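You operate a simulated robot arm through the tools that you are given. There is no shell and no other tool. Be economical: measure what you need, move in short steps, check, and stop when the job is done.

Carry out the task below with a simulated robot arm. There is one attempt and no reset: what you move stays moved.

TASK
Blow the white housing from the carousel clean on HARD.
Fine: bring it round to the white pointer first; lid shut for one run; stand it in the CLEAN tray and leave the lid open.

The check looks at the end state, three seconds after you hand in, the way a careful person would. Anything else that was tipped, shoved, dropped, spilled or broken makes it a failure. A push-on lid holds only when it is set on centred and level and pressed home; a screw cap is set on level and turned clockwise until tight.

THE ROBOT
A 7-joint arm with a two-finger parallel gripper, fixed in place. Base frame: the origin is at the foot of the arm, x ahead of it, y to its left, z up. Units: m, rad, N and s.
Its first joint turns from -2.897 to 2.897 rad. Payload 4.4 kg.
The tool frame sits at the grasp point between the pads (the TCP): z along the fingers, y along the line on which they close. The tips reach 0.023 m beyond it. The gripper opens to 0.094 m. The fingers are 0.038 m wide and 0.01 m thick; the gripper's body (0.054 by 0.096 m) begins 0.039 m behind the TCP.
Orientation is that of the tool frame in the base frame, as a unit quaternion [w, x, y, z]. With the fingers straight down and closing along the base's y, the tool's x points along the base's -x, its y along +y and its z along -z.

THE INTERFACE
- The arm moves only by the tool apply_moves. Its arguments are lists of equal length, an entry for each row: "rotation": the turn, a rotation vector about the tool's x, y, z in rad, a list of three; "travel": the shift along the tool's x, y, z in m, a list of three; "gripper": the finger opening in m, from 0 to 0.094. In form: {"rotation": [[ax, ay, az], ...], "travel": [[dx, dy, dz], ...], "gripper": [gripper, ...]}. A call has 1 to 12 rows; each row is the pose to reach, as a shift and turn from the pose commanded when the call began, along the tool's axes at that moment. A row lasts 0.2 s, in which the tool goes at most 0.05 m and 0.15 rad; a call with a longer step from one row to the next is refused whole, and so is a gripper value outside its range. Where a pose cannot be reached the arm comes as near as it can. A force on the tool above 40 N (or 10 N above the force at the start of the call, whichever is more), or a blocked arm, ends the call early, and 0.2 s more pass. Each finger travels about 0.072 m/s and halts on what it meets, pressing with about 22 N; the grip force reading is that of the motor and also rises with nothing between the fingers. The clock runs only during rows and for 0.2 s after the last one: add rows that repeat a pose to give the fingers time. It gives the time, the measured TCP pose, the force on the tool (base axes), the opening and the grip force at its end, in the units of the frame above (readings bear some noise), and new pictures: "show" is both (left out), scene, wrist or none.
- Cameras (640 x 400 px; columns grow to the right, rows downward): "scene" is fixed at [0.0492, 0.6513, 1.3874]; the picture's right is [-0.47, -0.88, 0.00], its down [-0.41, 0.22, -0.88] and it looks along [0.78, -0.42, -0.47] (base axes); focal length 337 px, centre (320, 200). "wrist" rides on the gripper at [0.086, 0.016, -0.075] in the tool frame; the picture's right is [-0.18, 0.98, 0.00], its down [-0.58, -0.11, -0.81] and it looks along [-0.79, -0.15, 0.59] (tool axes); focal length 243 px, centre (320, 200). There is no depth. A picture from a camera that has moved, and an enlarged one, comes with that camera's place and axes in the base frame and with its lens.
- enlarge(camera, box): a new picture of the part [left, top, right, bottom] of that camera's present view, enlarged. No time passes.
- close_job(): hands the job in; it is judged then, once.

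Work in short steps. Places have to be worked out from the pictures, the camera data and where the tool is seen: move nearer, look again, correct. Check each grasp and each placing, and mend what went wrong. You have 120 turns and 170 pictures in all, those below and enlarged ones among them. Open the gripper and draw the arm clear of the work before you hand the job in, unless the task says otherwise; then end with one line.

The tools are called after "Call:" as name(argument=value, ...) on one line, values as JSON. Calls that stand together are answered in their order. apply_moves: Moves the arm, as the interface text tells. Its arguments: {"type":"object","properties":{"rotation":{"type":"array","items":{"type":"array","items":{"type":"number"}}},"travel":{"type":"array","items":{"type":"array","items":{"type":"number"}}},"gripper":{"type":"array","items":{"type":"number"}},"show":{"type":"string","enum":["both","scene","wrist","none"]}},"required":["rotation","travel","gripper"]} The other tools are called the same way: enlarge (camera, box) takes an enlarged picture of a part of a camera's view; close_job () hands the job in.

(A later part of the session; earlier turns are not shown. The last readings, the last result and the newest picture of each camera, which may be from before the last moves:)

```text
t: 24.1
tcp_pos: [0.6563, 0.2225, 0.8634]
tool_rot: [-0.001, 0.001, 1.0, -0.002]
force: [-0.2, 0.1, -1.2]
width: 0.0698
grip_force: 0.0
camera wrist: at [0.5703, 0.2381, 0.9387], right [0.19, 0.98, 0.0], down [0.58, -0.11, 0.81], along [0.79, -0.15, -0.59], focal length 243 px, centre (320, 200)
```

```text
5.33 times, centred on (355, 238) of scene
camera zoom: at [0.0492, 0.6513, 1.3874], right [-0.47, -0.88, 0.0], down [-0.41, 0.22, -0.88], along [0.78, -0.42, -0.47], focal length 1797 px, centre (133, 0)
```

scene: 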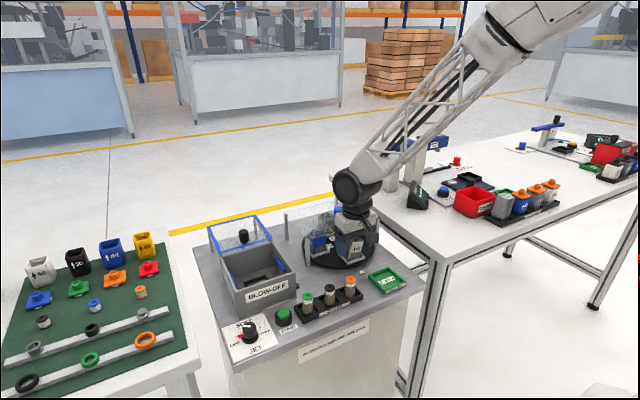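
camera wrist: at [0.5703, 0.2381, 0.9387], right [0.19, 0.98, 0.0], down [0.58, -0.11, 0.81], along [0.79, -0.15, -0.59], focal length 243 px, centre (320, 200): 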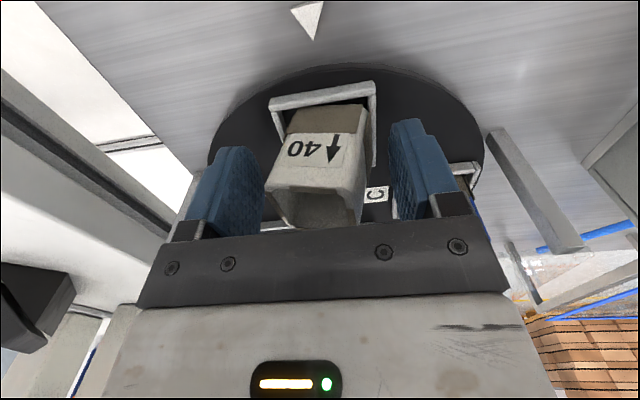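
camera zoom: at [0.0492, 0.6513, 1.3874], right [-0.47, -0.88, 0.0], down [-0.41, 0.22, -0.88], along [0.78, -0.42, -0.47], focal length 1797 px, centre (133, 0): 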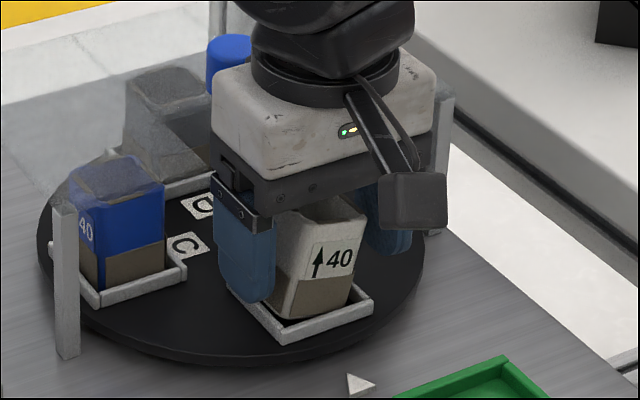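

Call:
apply_moves(rotation=[[0, 0, 0], [0, 0, 0], [0, 0, 0], [0, 0, 0], [0, 0, 0], [0, 0, 0], [0, 0, 0]], travel=[[0, 0.004, 0], [0, 0.004, 0], [0, 0.004, 0], [0, 0.004, 0], [0, 0.004, 0], [0, 0.004, 0], [0, 0.004, 0]], gripper=[0.06, 0.045, 0.03, 0.02, 0.01, 0.0, 0.0])

Call:
enlarge(camera="scene", box=[315, 200, 395, 275])

```text
t: 25.6
tcp_pos: [0.6563, 0.2269, 0.8661]
tool_rot: [-0.001, 0.001, 1.0, -0.001]
force: [0.1, -0.2, 0.5]
width: 0.0396
grip_force: 22.1
camera wrist: at [0.5698, 0.2422, 0.9395], right [0.19, 0.98, 0.0], down [0.58, -0.11, 0.81], along [0.79, -0.15, -0.59], focal length 243 px, centre (320, 200)
```

scene: 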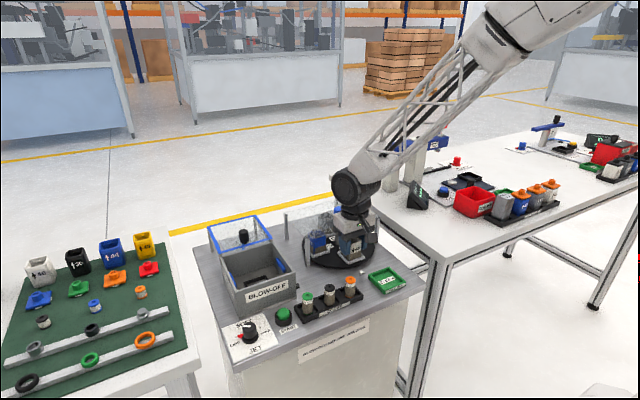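
wrist: 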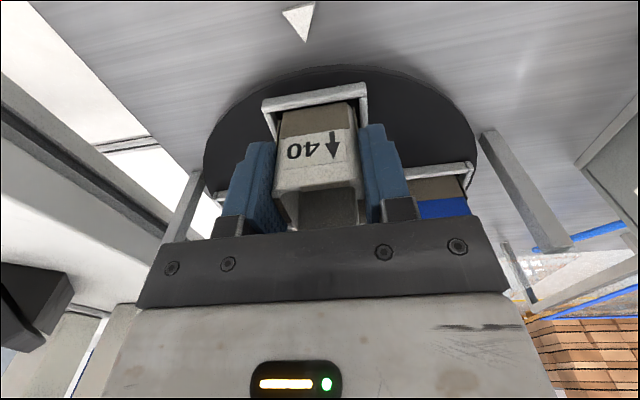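

```text
5.33 times, centred on (355, 238) of scene
camera zoom: at [0.0492, 0.6513, 1.3874], right [-0.47, -0.88, 0.0], down [-0.41, 0.22, -0.88], along [0.78, -0.42, -0.47], focal length 1797 px, centre (133, 0)
```

zoom: 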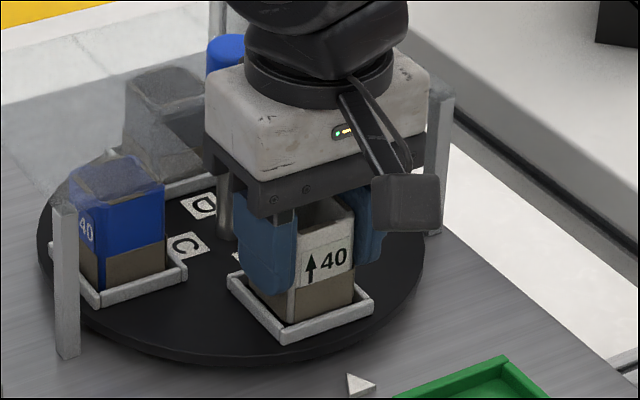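

It's squared up and gripped again. I'll lift slowly this time: 5 mm, then check.

Call:
apply_moves(rotation=[[0, 0, 0], [0, 0, 0], [0, 0, 0], [0, 0, 0]], travel=[[0, 0, -0.002], [0, 0, -0.005], [0, 0, -0.008], [0, 0, -0.012]], gripper=[0, 0, 0, 0], show="none")

Call:
enlarge(camera="scene", box=[315, 200, 395, 275])

```text
t: 26.6
tcp_pos: [0.656, 0.2245, 0.8765]
tool_rot: [-0.002, 0.0, 1.0, -0.001]
force: [-0.2, -0.3, 0.4]
width: 0.0395
grip_force: 21.8
```

```text
5.33 times, centred on (355, 238) of scene
camera zoom: at [0.0492, 0.6513, 1.3874], right [-0.47, -0.88, 0.0], down [-0.41, 0.22, -0.88], along [0.78, -0.42, -0.47], focal length 1797 px, centre (133, 0)
```

zoom: 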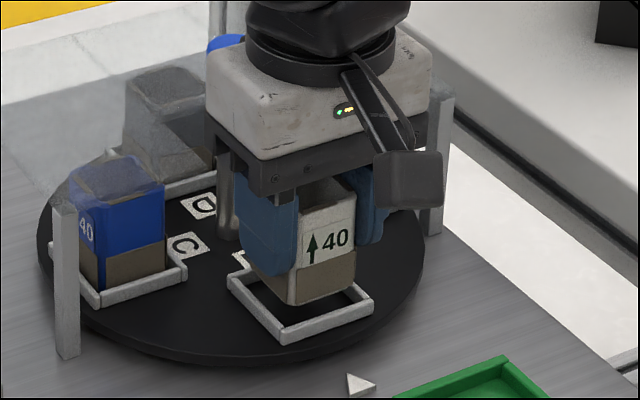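

It's following the tool. Continuing up slowly.

Call:
apply_moves(rotation=[[0, 0, 0], [0, 0, 0], [0, 0, 0], [0, 0, 0], [0, 0, 0], [0, 0, 0]], travel=[[0, 0, -0.005], [0, 0, -0.011], [0, 0, -0.018], [0, 0, -0.026], [0, 0, -0.034], [0, 0, -0.042]], gripper=[0, 0, 0, 0, 0, 0], show="wrist")

Call:
enlarge(camera="scene", box=[315, 200, 395, 275])

```text
t: 28.1
tcp_pos: [0.6539, 0.2269, 0.9178]
tool_rot: [0.0, 0.0, 1.0, -0.002]
force: [0.4, 0.8, -1.2]
width: 0.0396
grip_force: 22.2
camera wrist: at [0.5688, 0.2435, 0.9922], right [0.19, 0.98, 0.0], down [0.58, -0.11, 0.81], along [0.79, -0.15, -0.59], focal length 243 px, centre (320, 200)
```

wrist: 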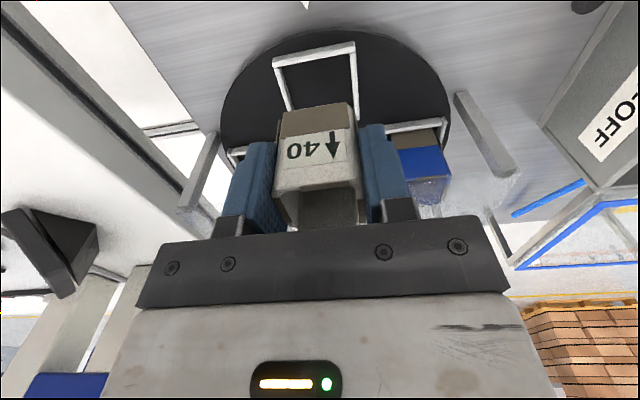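

```text
5.33 times, centred on (355, 238) of scene
camera zoom: at [0.0492, 0.6513, 1.3874], right [-0.47, -0.88, 0.0], down [-0.41, 0.22, -0.88], along [0.78, -0.42, -0.47], focal length 1797 px, centre (133, 0)
```

zoom: 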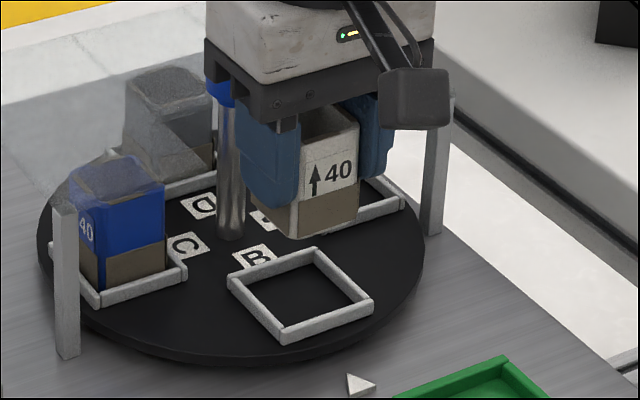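

Held securely. I'll carry it slowly up and over toward the box, stopping short at about (0.62, 0.484, 0.975) to measure the nest.

Call:
apply_moves(rotation=[[0, 0, 0], [0, 0, 0], [0, 0, 0], [0, 0, 0], [0, 0, 0], [0, 0, 0], [0, 0, 0], [0, 0, 0], [0, 0, 0], [0, 0, 0], [0, 0, 0], [0, 0, 0]], travel=[[0, 0, -0.01], [0, 0, -0.023], [0, 0, -0.037], [0, 0, -0.05], [0.01, 0.015, -0.06], [0.02, 0.035, -0.06], [0.03, 0.06, -0.06], [0.034, 0.085, -0.06], [0.034, 0.11, -0.06], [0.034, 0.135, -0.06], [0.034, 0.155, -0.06], [0.034, 0.17, -0.06]], gripper=[0, 0, 0, 0, 0, 0, 0, 0, 0, 0, 0, 0], show="none")

Call:
apply_moves(rotation=[[0, 0, 0], [0, 0, 0], [0, 0, 0], [0, 0, 0], [0, 0, 0], [0, 0, 0]], travel=[[0, 0.01, 0], [0, 0.03, 0], [0, 0.05, 0], [0, 0.068, 0], [0, 0.081, 0], [0, 0.087, 0]], gripper=[0, 0, 0, 0, 0, 0])

Call:
enlarge(camera="scene", box=[200, 180, 340, 310])

```text
t: 30.6
tcp_pos: [0.6222, 0.3978, 0.9791]
tool_rot: [-0.002, 0.001, 1.0, -0.002]
force: [0.1, -0.1, -0.2]
width: 0.0394
grip_force: 21.9
```

```text
t: 32.0
tcp_pos: [0.6232, 0.484, 0.9769]
tool_rot: [-0.003, 0.0, 1.0, -0.003]
force: [0.1, 0.2, -1.1]
width: 0.0396
grip_force: 22.4
camera wrist: at [0.5375, 0.4998, 1.0519], right [0.19, 0.98, -0.01], down [0.58, -0.11, 0.8], along [0.79, -0.15, -0.59], focal length 243 px, centre (320, 200)
```

scene: 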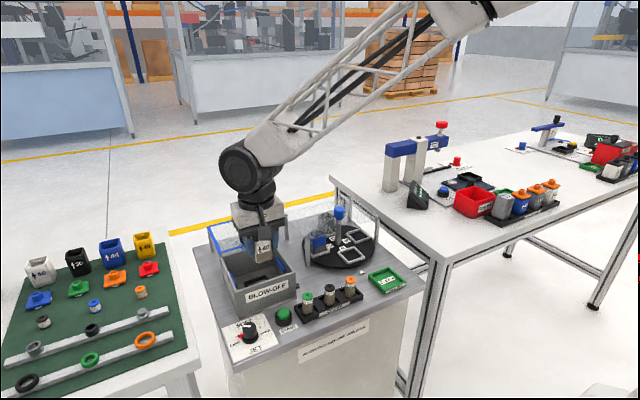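
wrist: 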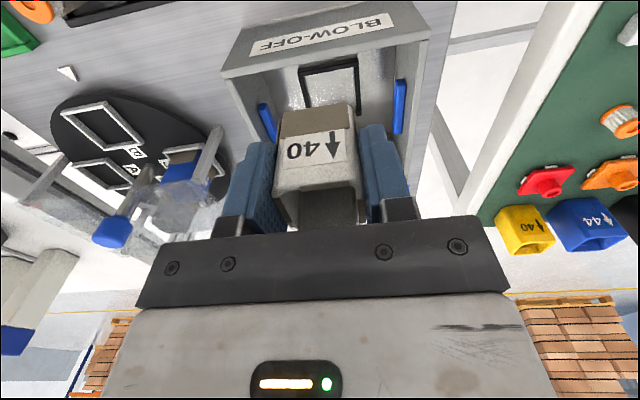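

```text
3.08 times, centred on (270, 245) of scene
camera zoom: at [0.0492, 0.6513, 1.3874], right [-0.47, -0.88, 0.0], down [-0.41, 0.22, -0.88], along [0.78, -0.42, -0.47], focal length 1037 px, centre (474, 62)
```

zoom: 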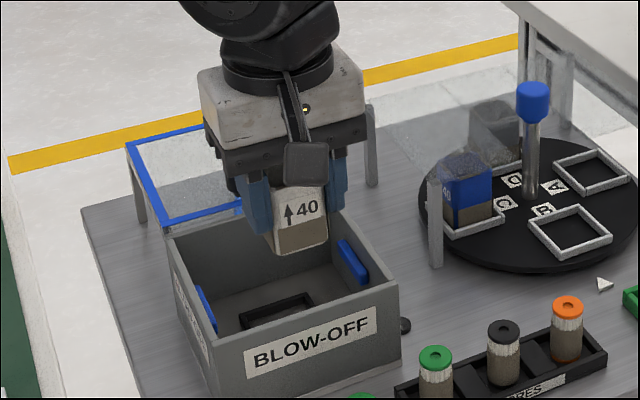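

Nest centre computed at about (0.667, 0.4865). I'll move over it and lower partway into the box, then check alignment.

Call:
apply_moves(rotation=[[0, 0, 0], [0, 0, 0], [0, 0, 0], [0, 0, 0], [0, 0, 0], [0, 0, 0], [0, 0, 0], [0, 0, 0]], travel=[[-0.01, 0.001, 0], [-0.025, 0.002, 0], [-0.038, 0.0025, 0], [-0.044, 0.0025, 0.005], [-0.044, 0.0025, 0.02], [-0.044, 0.0025, 0.04], [-0.044, 0.0025, 0.06], [-0.044, 0.0025, 0.075]], gripper=[0, 0, 0, 0, 0, 0, 0, 0])

Call:
enlarge(camera="wrist", box=[220, 30, 440, 190])

Call:
enlarge(camera="scene", box=[210, 200, 310, 310])

```text
t: 33.9
tcp_pos: [0.6654, 0.4862, 0.9008]
tool_rot: [-0.001, 0.001, 1.0, -0.001]
force: [0.0, -0.1, -0.7]
width: 0.0395
grip_force: 21.6
camera wrist: at [0.5803, 0.5031, 0.9755], right [0.19, 0.98, 0.0], down [0.58, -0.11, 0.81], along [0.79, -0.15, -0.59], focal length 243 px, centre (320, 200)
```

scene: 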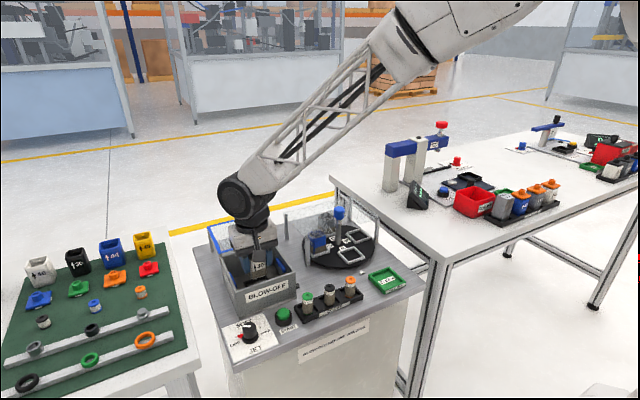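
wrist: 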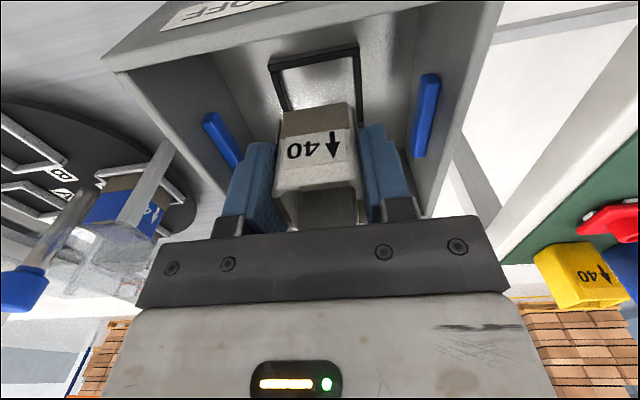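

```text
2.50 times, centred on (330, 110) of wrist
camera zoom: at [0.5803, 0.5031, 0.9755], right [0.19, 0.98, 0.0], down [0.58, -0.11, 0.81], along [0.79, -0.15, -0.59], focal length 606 px, centre (295, 425)
```

zoom: 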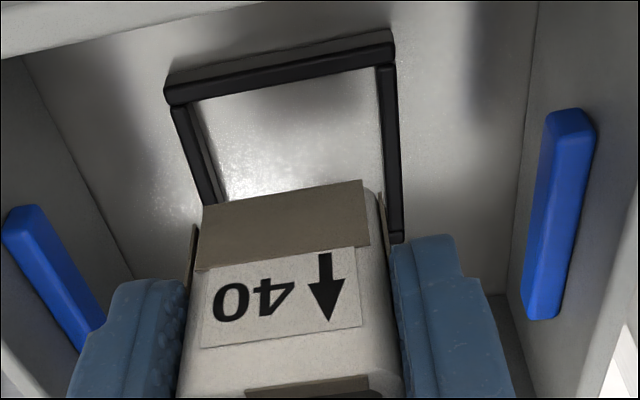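

```text
3.64 times, centred on (260, 255) of scene
camera zoom: at [0.0492, 0.6513, 1.3874], right [-0.47, -0.88, 0.0], down [-0.41, 0.22, -0.88], along [0.78, -0.42, -0.47], focal length 1225 px, centre (538, 0)
```

zoom: 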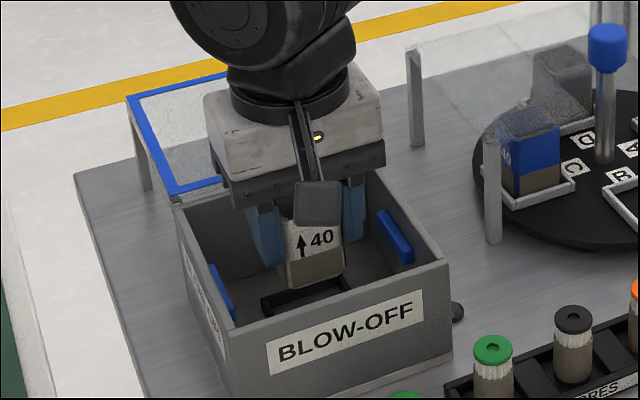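

Image comparison with the carousel grasp says the target TCP is about (0.667, 0.4865). I'll nudge 1.5 mm forward and lower to just above the nest.

Call:
apply_moves(rotation=[[0, 0, 0], [0, 0, 0], [0, 0, 0]], travel=[[-0.0015, 0.0003, 0.008], [-0.0015, 0.0003, 0.016], [-0.0015, 0.0003, 0.025]], gripper=[0, 0, 0], show="wrist")

Call:
enlarge(camera="wrist", box=[220, 30, 440, 190])

```text
t: 34.6
tcp_pos: [0.6679, 0.4868, 0.8774]
tool_rot: [-0.002, 0.001, 1.0, -0.001]
force: [-0.1, -0.2, -0.9]
width: 0.0397
grip_force: 22.0
camera wrist: at [0.5809, 0.5033, 0.9519], right [0.19, 0.98, 0.0], down [0.58, -0.11, 0.81], along [0.79, -0.15, -0.59], focal length 243 px, centre (320, 200)
```

wrist: 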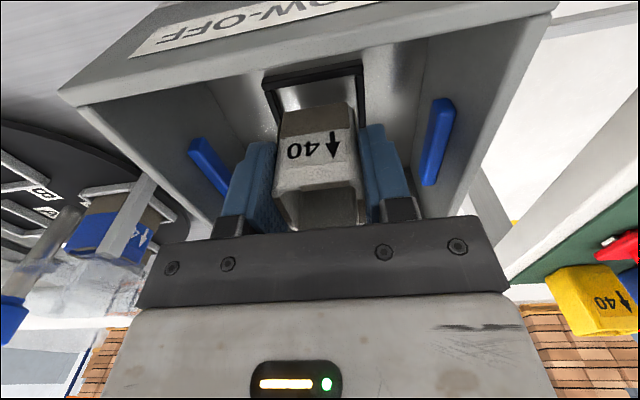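

```text
2.50 times, centred on (330, 110) of wrist
camera zoom: at [0.5809, 0.5033, 0.9519], right [0.19, 0.98, 0.0], down [0.58, -0.11, 0.81], along [0.79, -0.15, -0.59], focal length 606 px, centre (295, 425)
```

zoom: 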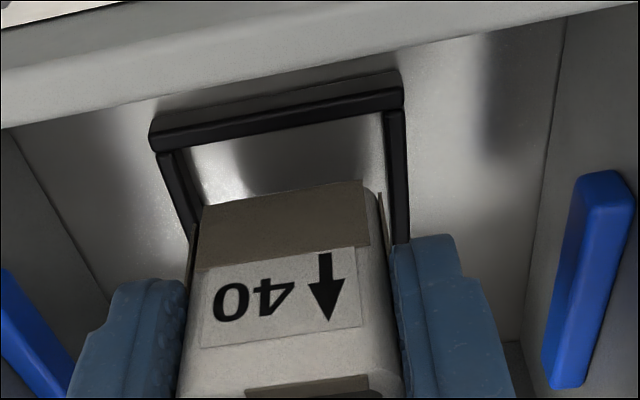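

Call:
apply_moves(rotation=[[0, 0, 0], [0, 0, 0], [0, 0, 0], [0, 0, 0]], travel=[[0, 0, 0.005], [0, 0, 0.01], [0, 0, 0.014], [0, 0, 0.018]], gripper=[0, 0, 0, 0], show="none")

Call:
enlarge(camera="wrist", box=[220, 30, 440, 190])

```text
t: 35.6
tcp_pos: [0.6678, 0.4862, 0.8607]
tool_rot: [-0.002, 0.002, 1.0, -0.002]
force: [-0.5, -0.4, -0.7]
width: 0.0393
grip_force: 22.1
```

```text
2.50 times, centred on (330, 110) of wrist
camera zoom: at [0.5814, 0.5031, 0.9346], right [0.19, 0.98, -0.01], down [0.58, -0.11, 0.8], along [0.79, -0.15, -0.59], focal length 606 px, centre (295, 425)
```

zoom: 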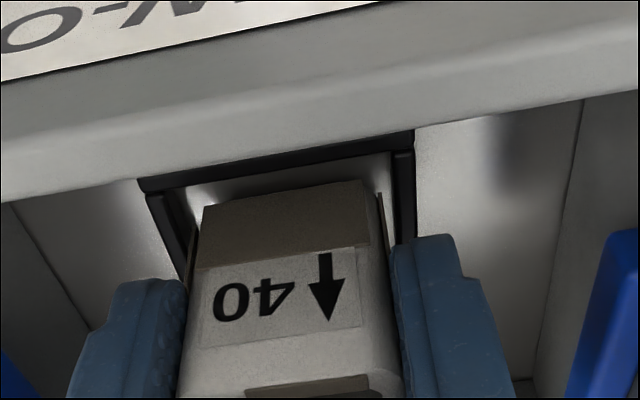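

Alignment matches the carousel reference. Lowering in small steps to find the floor.

Call:
apply_moves(rotation=[[0, 0, 0], [0, 0, 0], [0, 0, 0]], travel=[[0, 0, 0.002], [0, 0, 0.004], [0, 0, 0.006]], gripper=[0, 0, 0], show="none")

Call:
enlarge(camera="scene", box=[210, 200, 310, 310])

```text
t: 36.5
tcp_pos: [0.6678, 0.4865, 0.8545]
tool_rot: [-0.002, 0.001, 1.0, -0.002]
force: [0.6, 0.2, -0.3]
width: 0.0397
grip_force: 22.0
```

```text
3.64 times, centred on (260, 255) of scene
camera zoom: at [0.0492, 0.6513, 1.3874], right [-0.47, -0.88, 0.0], down [-0.41, 0.22, -0.88], along [0.78, -0.42, -0.47], focal length 1225 px, centre (538, 0)
```

zoom: 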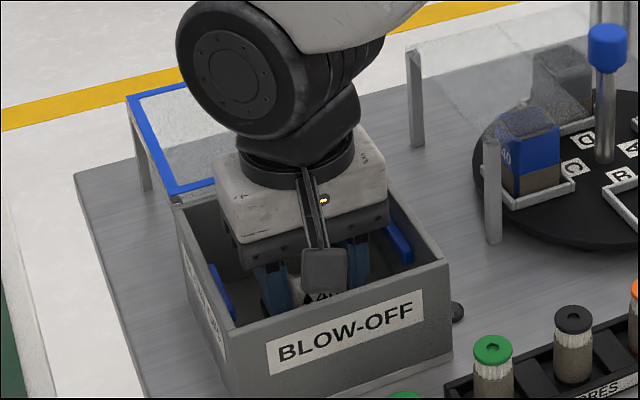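

Call:
apply_moves(rotation=[[0, 0, 0], [0, 0, 0], [0, 0, 0], [0, 0, 0]], travel=[[0, 0, 0.0015], [0, 0, 0.003], [0, 0, 0.0045], [0, 0, 0.006]], gripper=[0, 0, 0, 0], show="wrist")

Call:
enlarge(camera="wrist", box=[220, 30, 440, 190])

```text
t: 37.4
tcp_pos: [0.669, 0.4879, 0.8511]
tool_rot: [0.001, 0.001, 1.0, -0.001]
force: [1.1, 0.3, 4.5]
width: 0.0396
grip_force: 21.9
stopped in row 4: the force on the tool passed its limit (the readings are from after the stop); the commanded pose is now the measured one
camera wrist: at [0.5826, 0.5031, 0.9262], right [0.19, 0.98, 0.0], down [0.58, -0.11, 0.81], along [0.79, -0.15, -0.59], focal length 243 px, centre (320, 200)
```

wrist: 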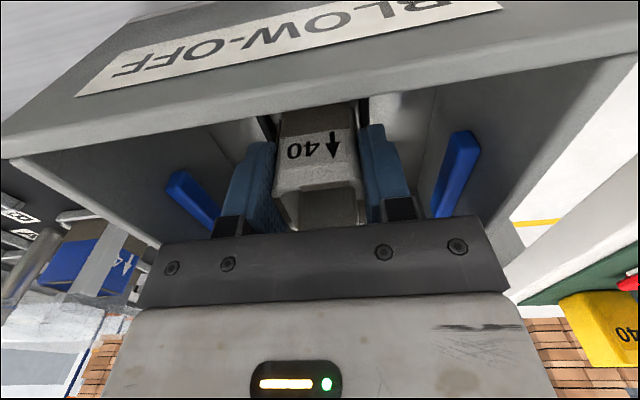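

```text
2.50 times, centred on (330, 110) of wrist
camera zoom: at [0.5826, 0.5031, 0.9262], right [0.19, 0.98, 0.0], down [0.58, -0.11, 0.81], along [0.79, -0.15, -0.59], focal length 606 px, centre (295, 425)
```

zoom: 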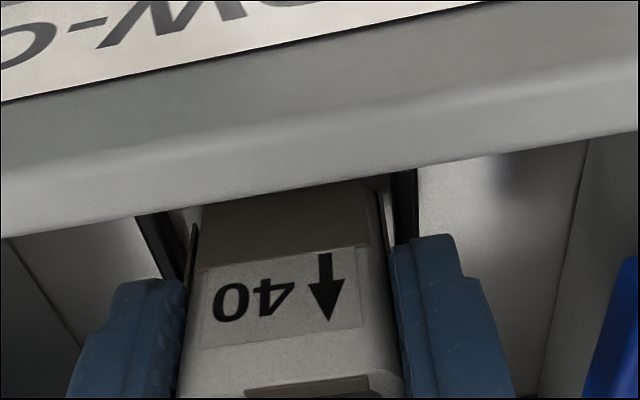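

Contact at z ≈ 0.851, consistent with the box floor, and the housing sits between the nest sides. I'll open gently and rise.

Call:
apply_moves(rotation=[[0, 0, 0], [0, 0, 0], [0, 0, 0], [0, 0, 0], [0, 0, 0], [0, 0, 0], [0, 0, 0]], travel=[[0, 0, 0], [0, 0, 0], [0, 0, 0], [0, 0, -0.03], [0, 0, -0.06], [0, 0, -0.1], [0.04, 0, -0.13]], gripper=[0.045, 0.055, 0.065, 0.065, 0.065, 0.065, 0.065])

Call:
enlarge(camera="wrist", box=[220, 0, 440, 160])

Call:
enlarge(camera="scene", box=[210, 200, 310, 310])

```text
t: 39.0
tcp_pos: [0.6309, 0.4873, 0.983]
tool_rot: [0.0, 0.0, 1.0, -0.002]
force: [-0.9, -0.2, -0.7]
width: 0.0649
grip_force: 0.0
camera wrist: at [0.5454, 0.5035, 1.0575], right [0.19, 0.98, 0.0], down [0.58, -0.11, 0.81], along [0.79, -0.15, -0.59], focal length 243 px, centre (320, 200)
```

scene: 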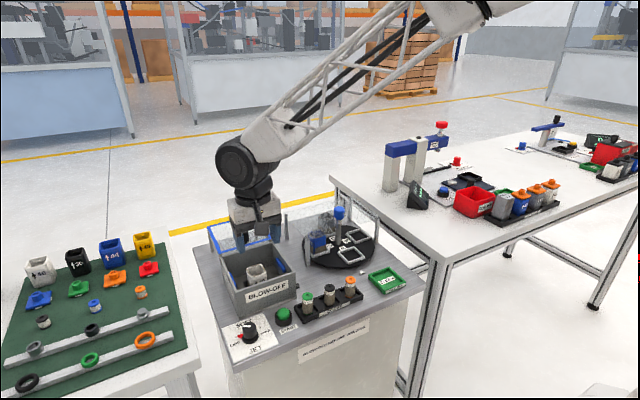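
wrist: 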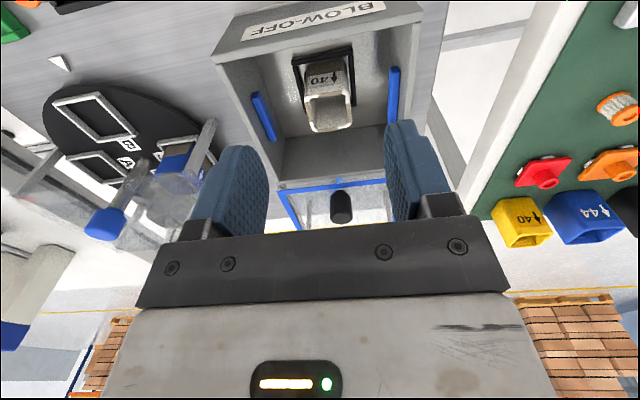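

```text
2.50 times, centred on (330, 80) of wrist
camera zoom: at [0.5454, 0.5035, 1.0575], right [0.19, 0.98, 0.0], down [0.58, -0.11, 0.81], along [0.79, -0.15, -0.59], focal length 606 px, centre (295, 500)
```

zoom: 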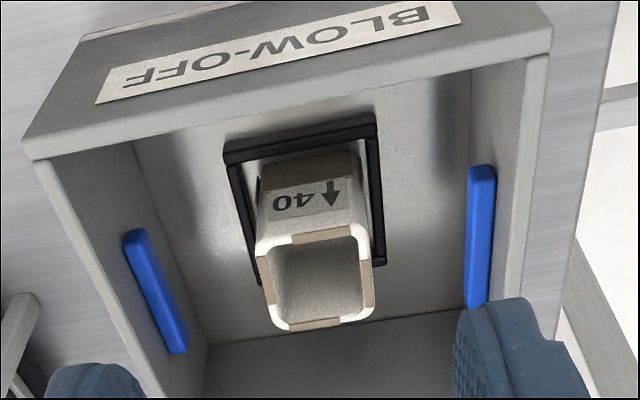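

```text
3.64 times, centred on (260, 255) of scene
camera zoom: at [0.0492, 0.6513, 1.3874], right [-0.47, -0.88, 0.0], down [-0.41, 0.22, -0.88], along [0.78, -0.42, -0.47], focal length 1225 px, centre (538, 0)
```

zoom: 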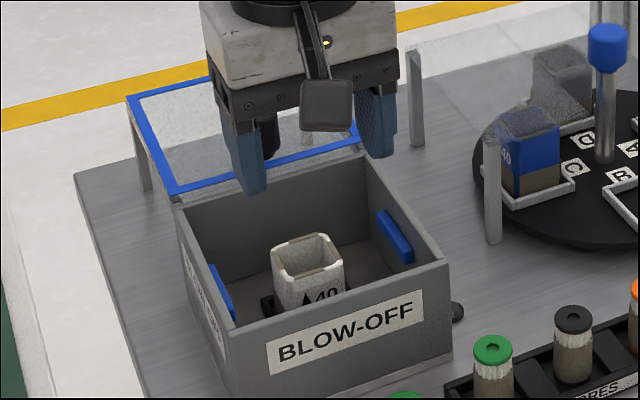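

The housing stands upright in its nest. Next I'll go over the lid knob (y ≈ 0.486, x ≈ 0.757) and check from above.

Call:
apply_moves(rotation=[[0, 0, 0], [0, 0, 0], [0, 0, 0], [0, 0, 0]], travel=[[-0.03, 0, 0], [-0.065, 0, 0], [-0.1, 0, 0], [-0.124, 0, 0]], gripper=[0.065, 0.065, 0.065, 0.065])

Call:
enlarge(camera="scene", box=[200, 180, 310, 290])

```text
t: 40.0
tcp_pos: [0.752, 0.4864, 0.9843]
tool_rot: [-0.001, 0.001, 1.0, -0.001]
force: [-0.8, -0.4, -0.1]
width: 0.0648
grip_force: 0.1
camera wrist: at [0.6666, 0.5024, 1.0584], right [0.19, 0.98, 0.0], down [0.58, -0.11, 0.81], along [0.79, -0.15, -0.59], focal length 243 px, centre (320, 200)
```

scene: 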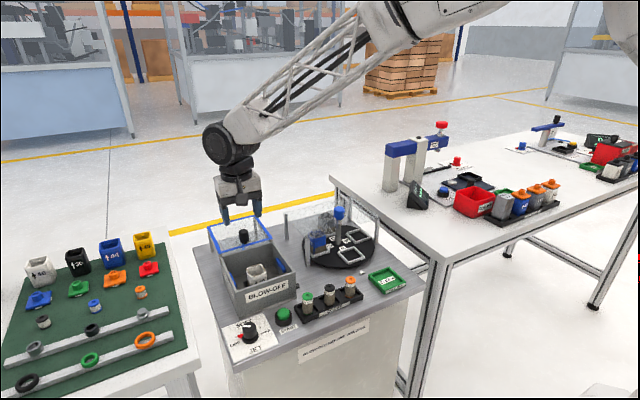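
wrist: 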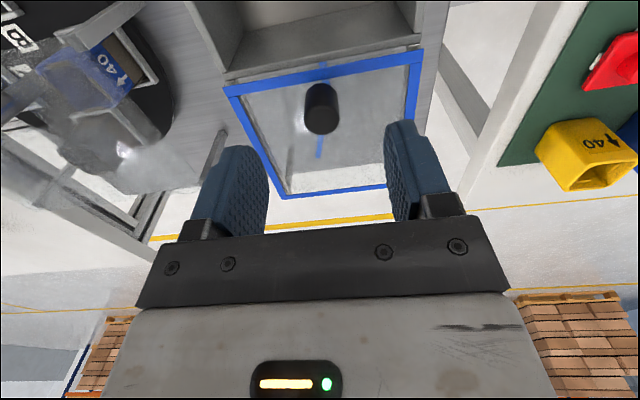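

```text
3.64 times, centred on (255, 235) of scene
camera zoom: at [0.0492, 0.6513, 1.3874], right [-0.47, -0.88, 0.0], down [-0.41, 0.22, -0.88], along [0.78, -0.42, -0.47], focal length 1225 px, centre (556, 73)
```

zoom: 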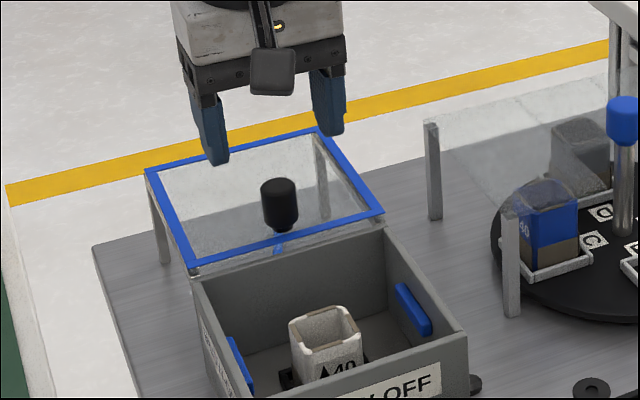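

The knob lies right between the fingers at about (0.757, 0.486). Lowering to z ≈ 0.917 and closing on it.

Call:
apply_moves(rotation=[[0, 0, 0], [0, 0, 0], [0, 0, 0], [0, 0, 0], [0, 0, 0], [0, 0, 0]], travel=[[-0.005, 0, 0.03], [-0.005, 0, 0.055], [-0.005, 0, 0.067], [-0.005, 0, 0.067], [-0.005, 0, 0.067], [-0.005, 0, 0.067]], gripper=[0.065, 0.065, 0.05, 0.03, 0.01, 0.0])

Call:
enlarge(camera="scene", box=[200, 180, 310, 290])

```text
t: 41.5
tcp_pos: [0.7572, 0.485, 0.9149]
tool_rot: [0.001, 0.001, 1.0, -0.001]
force: [-1.7, -10.8, 6.2]
width: 0.0238
grip_force: 45.0
stopped in row 6: the force on the tool passed its limit (the readings are from after the stop); the commanded pose is now the measured one
camera wrist: at [0.6711, 0.5016, 0.9885], right [0.19, 0.98, 0.0], down [0.58, -0.11, 0.81], along [0.79, -0.15, -0.59], focal length 243 px, centre (320, 200)
```

scene: 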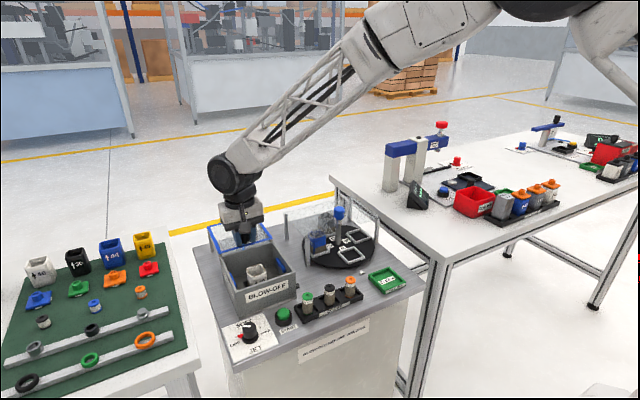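
wrist: 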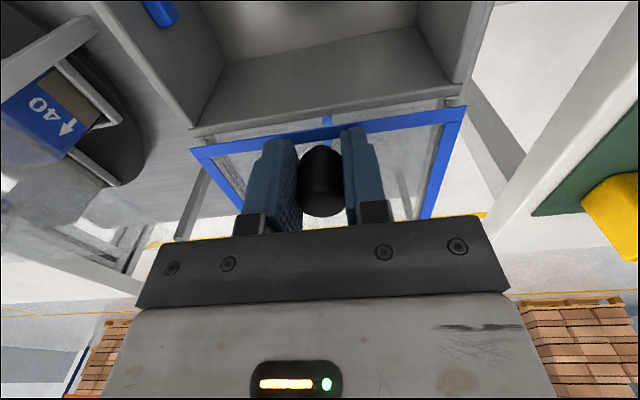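

```text
3.64 times, centred on (255, 235) of scene
camera zoom: at [0.0492, 0.6513, 1.3874], right [-0.47, -0.88, 0.0], down [-0.41, 0.22, -0.88], along [0.78, -0.42, -0.47], focal length 1225 px, centre (556, 73)
```

zoom: 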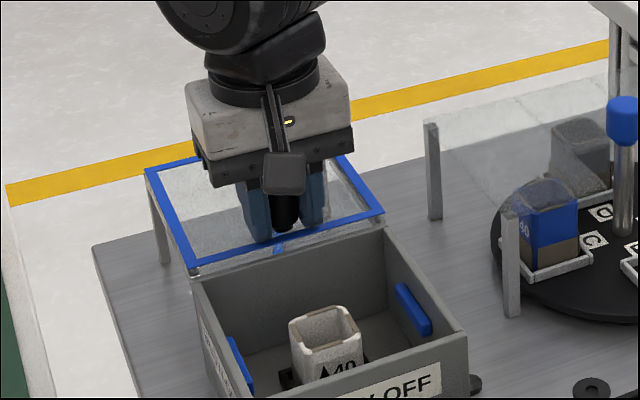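

The knob is gripped. I'll draw the lid toward the robot a little and check that it slides.

Call:
apply_moves(rotation=[[0, 0, 0], [0, 0, 0], [0, 0, 0], [0, 0, 0], [0, 0, 0]], travel=[[0.004, -0.001, 0], [0.01, -0.001, 0], [0.02, -0.001, 0], [0.03, -0.001, 0], [0.04, -0.001, 0]], gripper=[0.015, 0.015, 0.015, 0.015, 0.015], show="none")

Call:
enlarge(camera="scene", box=[200, 180, 310, 290])

```text
t: 42.7
tcp_pos: [0.7173, 0.4841, 0.9143]
tool_rot: [0.0, 0.001, 1.0, -0.001]
force: [0.5, 24.9, -2.1]
width: 0.0239
grip_force: 45.4
```

```text
3.64 times, centred on (255, 235) of scene
camera zoom: at [0.0492, 0.6513, 1.3874], right [-0.47, -0.88, 0.0], down [-0.41, 0.22, -0.88], along [0.78, -0.42, -0.47], focal length 1225 px, centre (556, 73)
```

zoom: 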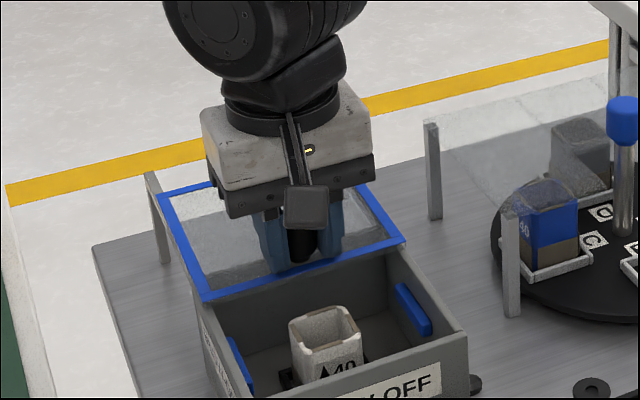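

The lid slides smoothly. Continuing to close until it meets its stop.

Call:
apply_moves(rotation=[[0, 0, 0], [0, 0, 0], [0, 0, 0], [0, 0, 0], [0, 0, 0], [0, 0, 0], [0, 0, 0], [0, 0, 0], [0, 0, 0], [0, 0, 0], [0, 0, 0]], travel=[[0.01, 0.001, 0], [0.02, 0.001, 0], [0.03, 0.001, 0], [0.04, 0.001, 0], [0.05, 0.001, 0], [0.06, 0.001, 0], [0.07, 0.001, 0], [0.08, 0.001, 0], [0.088, 0.001, 0], [0.094, 0.001, 0], [0.1, 0.001, 0]], gripper=[0.015, 0.015, 0.015, 0.015, 0.015, 0.015, 0.015, 0.015, 0.015, 0.015, 0.015])

Call:
enlarge(camera="scene", box=[200, 200, 310, 310])

```text
t: 45.1
tcp_pos: [0.6173, 0.4855, 0.9132]
tool_rot: [0.0, 0.002, 1.0, -0.001]
force: [25.2, -26.9, 16.2]
width: 0.0237
grip_force: 44.6
camera wrist: at [0.5309, 0.5017, 0.9884], right [0.19, 0.98, 0.0], down [0.58, -0.11, 0.81], along [0.79, -0.15, -0.59], focal length 243 px, centre (320, 200)
```

scene: 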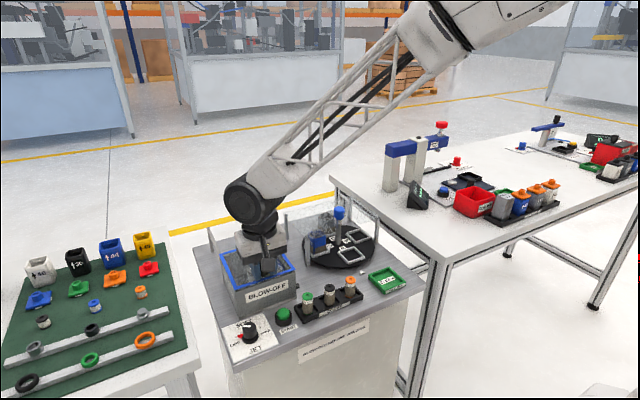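
wrist: 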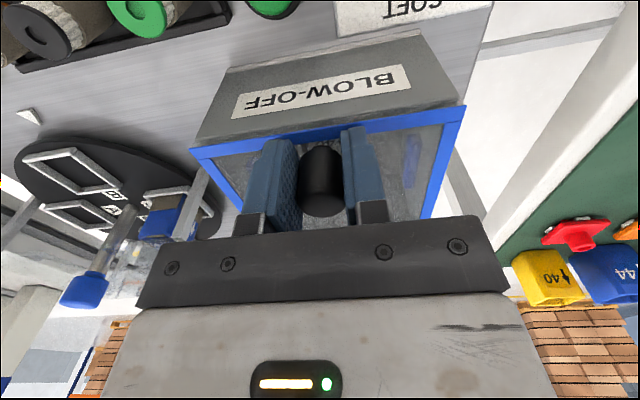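

```text
3.64 times, centred on (255, 255) of scene
camera zoom: at [0.0492, 0.6513, 1.3874], right [-0.47, -0.88, 0.0], down [-0.41, 0.22, -0.88], along [0.78, -0.42, -0.47], focal length 1225 px, centre (556, 0)
```

zoom: 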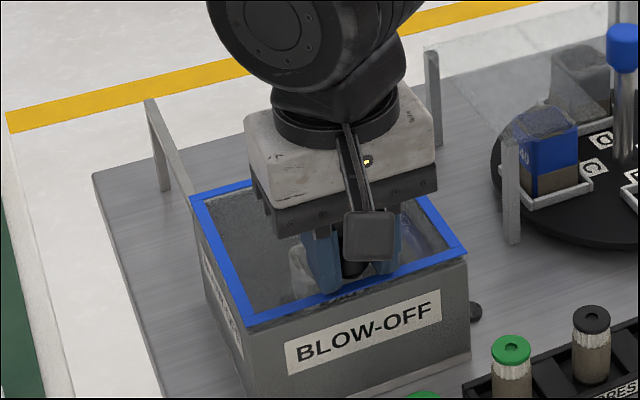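

The lid meets its stop (25 N reaction) and lines up with the box front. I'll release, rise, and move back to look at the dial.

Call:
apply_moves(rotation=[[0, 0, 0], [0, 0, 0], [0, 0, 0], [0, 0, 0], [0, 0, 0], [0, 0, 0], [0, 0, 0], [0, 0, 0], [0, 0, 0]], travel=[[0, 0, 0], [0, 0, 0], [0, 0, -0.04], [0, 0, -0.08], [0.03, 0, -0.11], [0.075, 0.01, -0.11], [0.115, 0.02, -0.11], [0.155, 0.03, -0.11], [0.19, 0.035, -0.11]], gripper=[0.04, 0.06, 0.06, 0.06, 0.06, 0.06, 0.06, 0.06, 0.06])

Call:
enlarge(camera="wrist", box=[240, 0, 420, 130])

Call:
enlarge(camera="scene", box=[205, 210, 315, 370])

```text
t: 47.1
tcp_pos: [0.4289, 0.5217, 1.0241]
tool_rot: [0.0, 0.001, 1.0, -0.002]
force: [-0.5, -0.4, -0.4]
width: 0.0602
grip_force: 0.0
camera wrist: at [0.3432, 0.5388, 1.0988], right [0.19, 0.98, 0.0], down [0.58, -0.11, 0.81], along [0.79, -0.15, -0.59], focal length 243 px, centre (320, 200)
```

scene: 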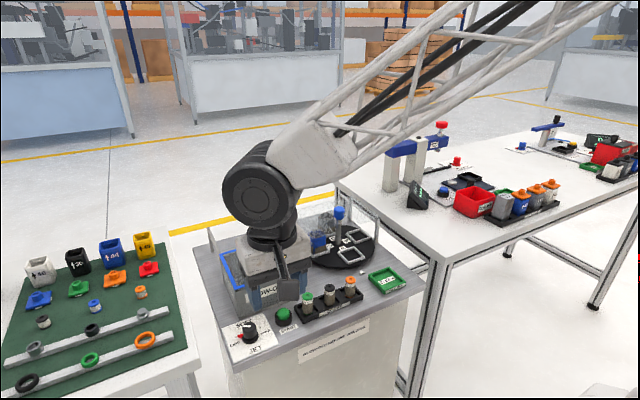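
wrist: 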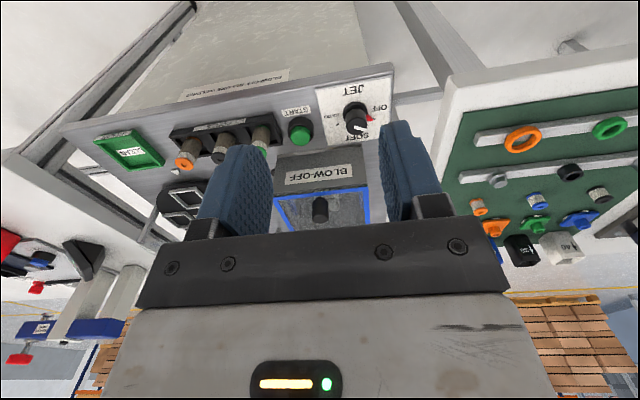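

```text
3.08 times, centred on (330, 65) of wrist
camera zoom: at [0.3432, 0.5388, 1.0988], right [0.19, 0.98, 0.0], down [0.58, -0.11, 0.81], along [0.79, -0.15, -0.59], focal length 746 px, centre (289, 615)
```

zoom: 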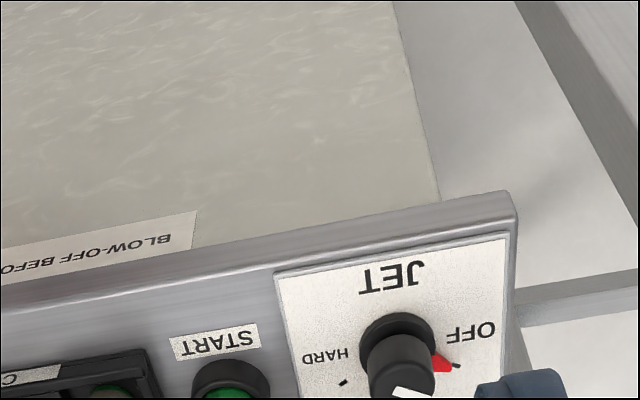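

```text
2.50 times, centred on (260, 290) of scene
camera zoom: at [0.0492, 0.6513, 1.3874], right [-0.47, -0.88, 0.0], down [-0.41, 0.22, -0.88], along [0.78, -0.42, -0.47], focal length 842 px, centre (470, -25)
```

zoom: 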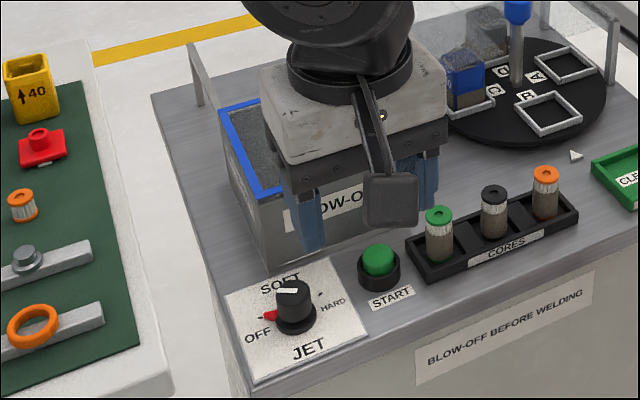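

The lid is closed. The dial's red pointer is at OFF (about +53° from +x) and HARD is at about -57°, so it needs roughly 110° clockwise. I'll move above the dial (about 0.541, 0.548) pre-turned the other way.

Call:
apply_moves(rotation=[[0, 0, -0.12], [0, 0, -0.24], [0, 0, -0.36], [0, 0, -0.48], [0, 0, -0.6], [0, 0, -0.72], [0, 0, -0.84], [0, 0, -0.96]], travel=[[-0.014, 0.003, 0], [-0.028, 0.007, 0.01], [-0.042, 0.01, 0.025], [-0.056, 0.013, 0.04], [-0.07, 0.016, 0.055], [-0.084, 0.02, 0.07], [-0.098, 0.023, 0.08], [-0.112, 0.026, 0.094]], gripper=[0.06, 0.06, 0.06, 0.055, 0.055, 0.055, 0.055, 0.055])

Call:
enlarge(camera="scene", box=[195, 240, 315, 380])

```text
t: 48.9
tcp_pos: [0.5401, 0.5471, 0.9309]
tool_rot: [-0.001, -0.46, 0.888, -0.001]
force: [0.3, -0.4, 0.2]
width: 0.0549
grip_force: 0.1
camera wrist: at [0.4774, 0.4852, 1.0057], right [-0.7, 0.72, 0.0], down [0.42, 0.42, 0.81], along [0.58, 0.56, -0.59], focal length 243 px, centre (320, 200)
```

scene: 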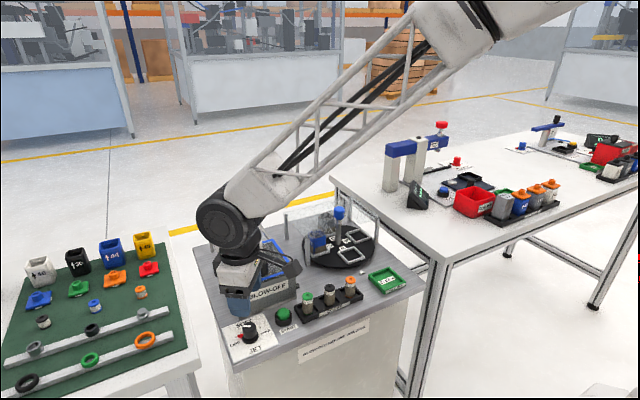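
wrist: 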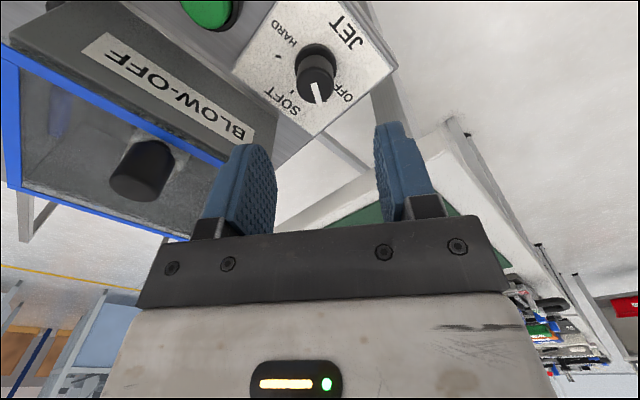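

```text
2.86 times, centred on (255, 310) of scene
camera zoom: at [0.0492, 0.6513, 1.3874], right [-0.47, -0.88, 0.0], down [-0.41, 0.22, -0.88], along [0.78, -0.42, -0.47], focal length 963 px, centre (506, -114)
```

zoom: 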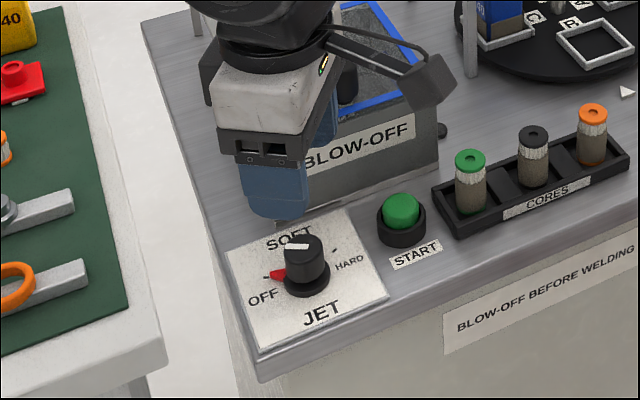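

The knob is centred between the fingers within about 2 mm. Lowering to z ≈ 0.844 and closing on the dial.

Call:
apply_moves(rotation=[[0, 0, 0], [0, 0, 0], [0, 0, 0], [0, 0, 0], [0, 0, 0], [0, 0, 0], [0, 0, 0]], travel=[[0.001, -0.0015, 0.03], [0.001, -0.0015, 0.06], [0.001, -0.0015, 0.087], [0.001, -0.0015, 0.087], [0.001, -0.0015, 0.087], [0.001, -0.0015, 0.087], [0.001, -0.0015, 0.087]], gripper=[0.055, 0.055, 0.055, 0.04, 0.02, 0.015, 0.015])

Call:
enlarge(camera="scene", box=[195, 240, 315, 380])

```text
t: 50.5
tcp_pos: [0.5403, 0.5422, 0.8397]
tool_rot: [-0.001, -0.46, 0.888, -0.001]
force: [34.3, -19.1, -6.2]
width: 0.032
grip_force: 19.7
camera wrist: at [0.4774, 0.4812, 0.915], right [-0.7, 0.72, 0.0], down [0.42, 0.41, 0.8], along [0.58, 0.56, -0.59], focal length 243 px, centre (320, 200)
```

scene: 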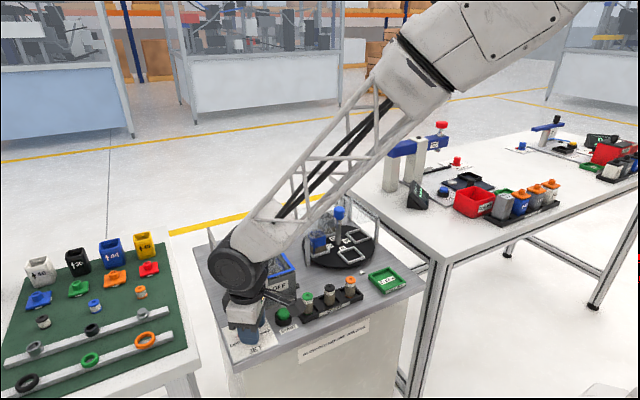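
wrist: 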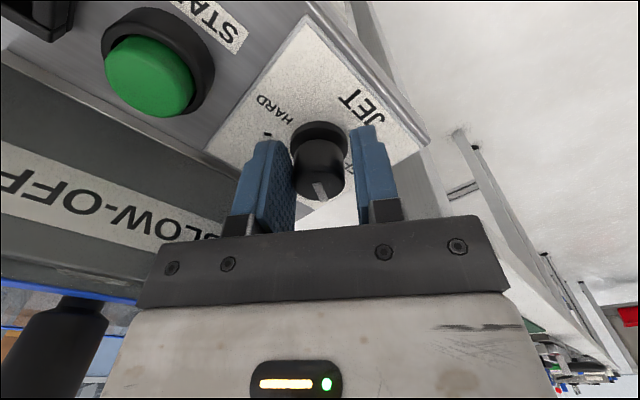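

```text
2.86 times, centred on (255, 310) of scene
camera zoom: at [0.0492, 0.6513, 1.3874], right [-0.47, -0.88, 0.0], down [-0.41, 0.22, -0.88], along [0.78, -0.42, -0.47], focal length 963 px, centre (506, -114)
```

zoom: 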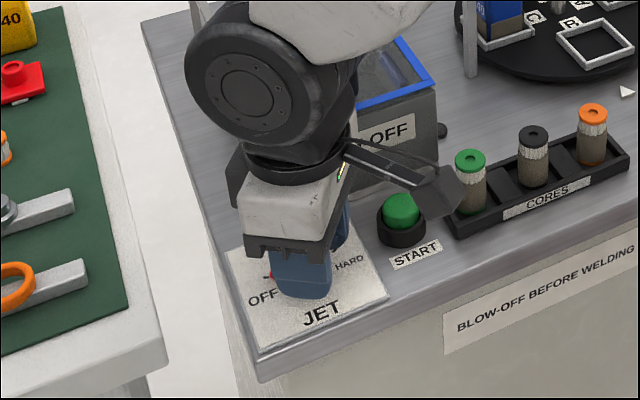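

Only the -y side finger is pressing (39 N along tool -y), so I'll reopen slightly, shift about 3.5 mm in tool -y and close again.

Call:
apply_moves(rotation=[[0, 0, 0], [0, 0, 0], [0, 0, 0], [0, 0, 0], [0, 0, 0]], travel=[[0, 0, 0], [0, -0.0035, 0], [0, -0.0035, 0], [0, -0.0035, 0], [0, -0.0035, 0]], gripper=[0.045, 0.045, 0.03, 0.02, 0.02], show="none")

```text
t: 51.7
tcp_pos: [0.5427, 0.5421, 0.8423]
tool_rot: [-0.001, -0.46, 0.888, -0.002]
force: [0.0, -1.6, 1.1]
width: 0.0276
grip_force: 45.1
```

Now balanced: 45 N grip with no side force. Starting the clockwise turn (tool +z).

Call:
apply_moves(rotation=[[0, 0, 0.08], [0, 0, 0.16], [0, 0, 0.24], [0, 0, 0.32], [0, 0, 0.4], [0, 0, 0.48]], travel=[[0, 0, 0], [0, 0, 0], [0, 0, 0], [0, 0, 0], [0, 0, 0], [0, 0, 0]], gripper=[0.02, 0.02, 0.02, 0.02, 0.02, 0.02])

Call:
enlarge(camera="scene", box=[195, 240, 315, 380])

```text
t: 52.7
tcp_pos: [0.5404, 0.5438, 0.8424]
tool_rot: [-0.003, -0.31, 0.951, -0.002]
force: [-11.8, 1.6, 3.9]
width: 0.0274
grip_force: 45.1
stopped in row 5: the force on the tool passed its limit (the readings are from after the stop); the commanded pose is now the measured one
camera wrist: at [0.4617, 0.5058, 0.9164], right [-0.43, 0.9, 0.0], down [0.54, 0.26, 0.8], along [0.73, 0.34, -0.6], focal length 243 px, centre (320, 200)
```

scene: 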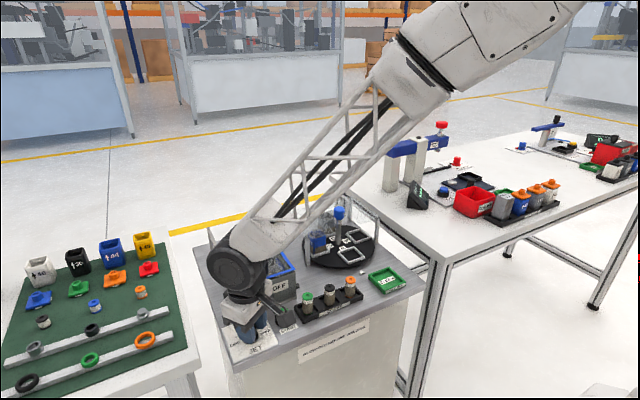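
wrist: 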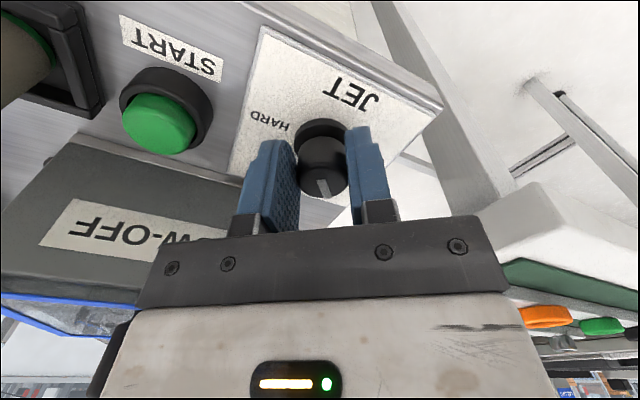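

```text
2.86 times, centred on (255, 310) of scene
camera zoom: at [0.0492, 0.6513, 1.3874], right [-0.47, -0.88, 0.0], down [-0.41, 0.22, -0.88], along [0.78, -0.42, -0.47], focal length 963 px, centre (506, -114)
```

zoom: 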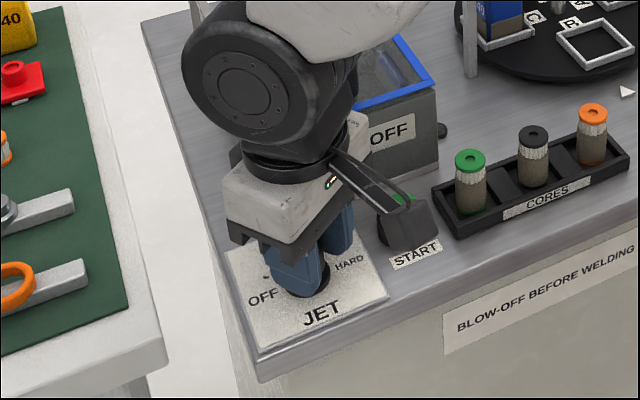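

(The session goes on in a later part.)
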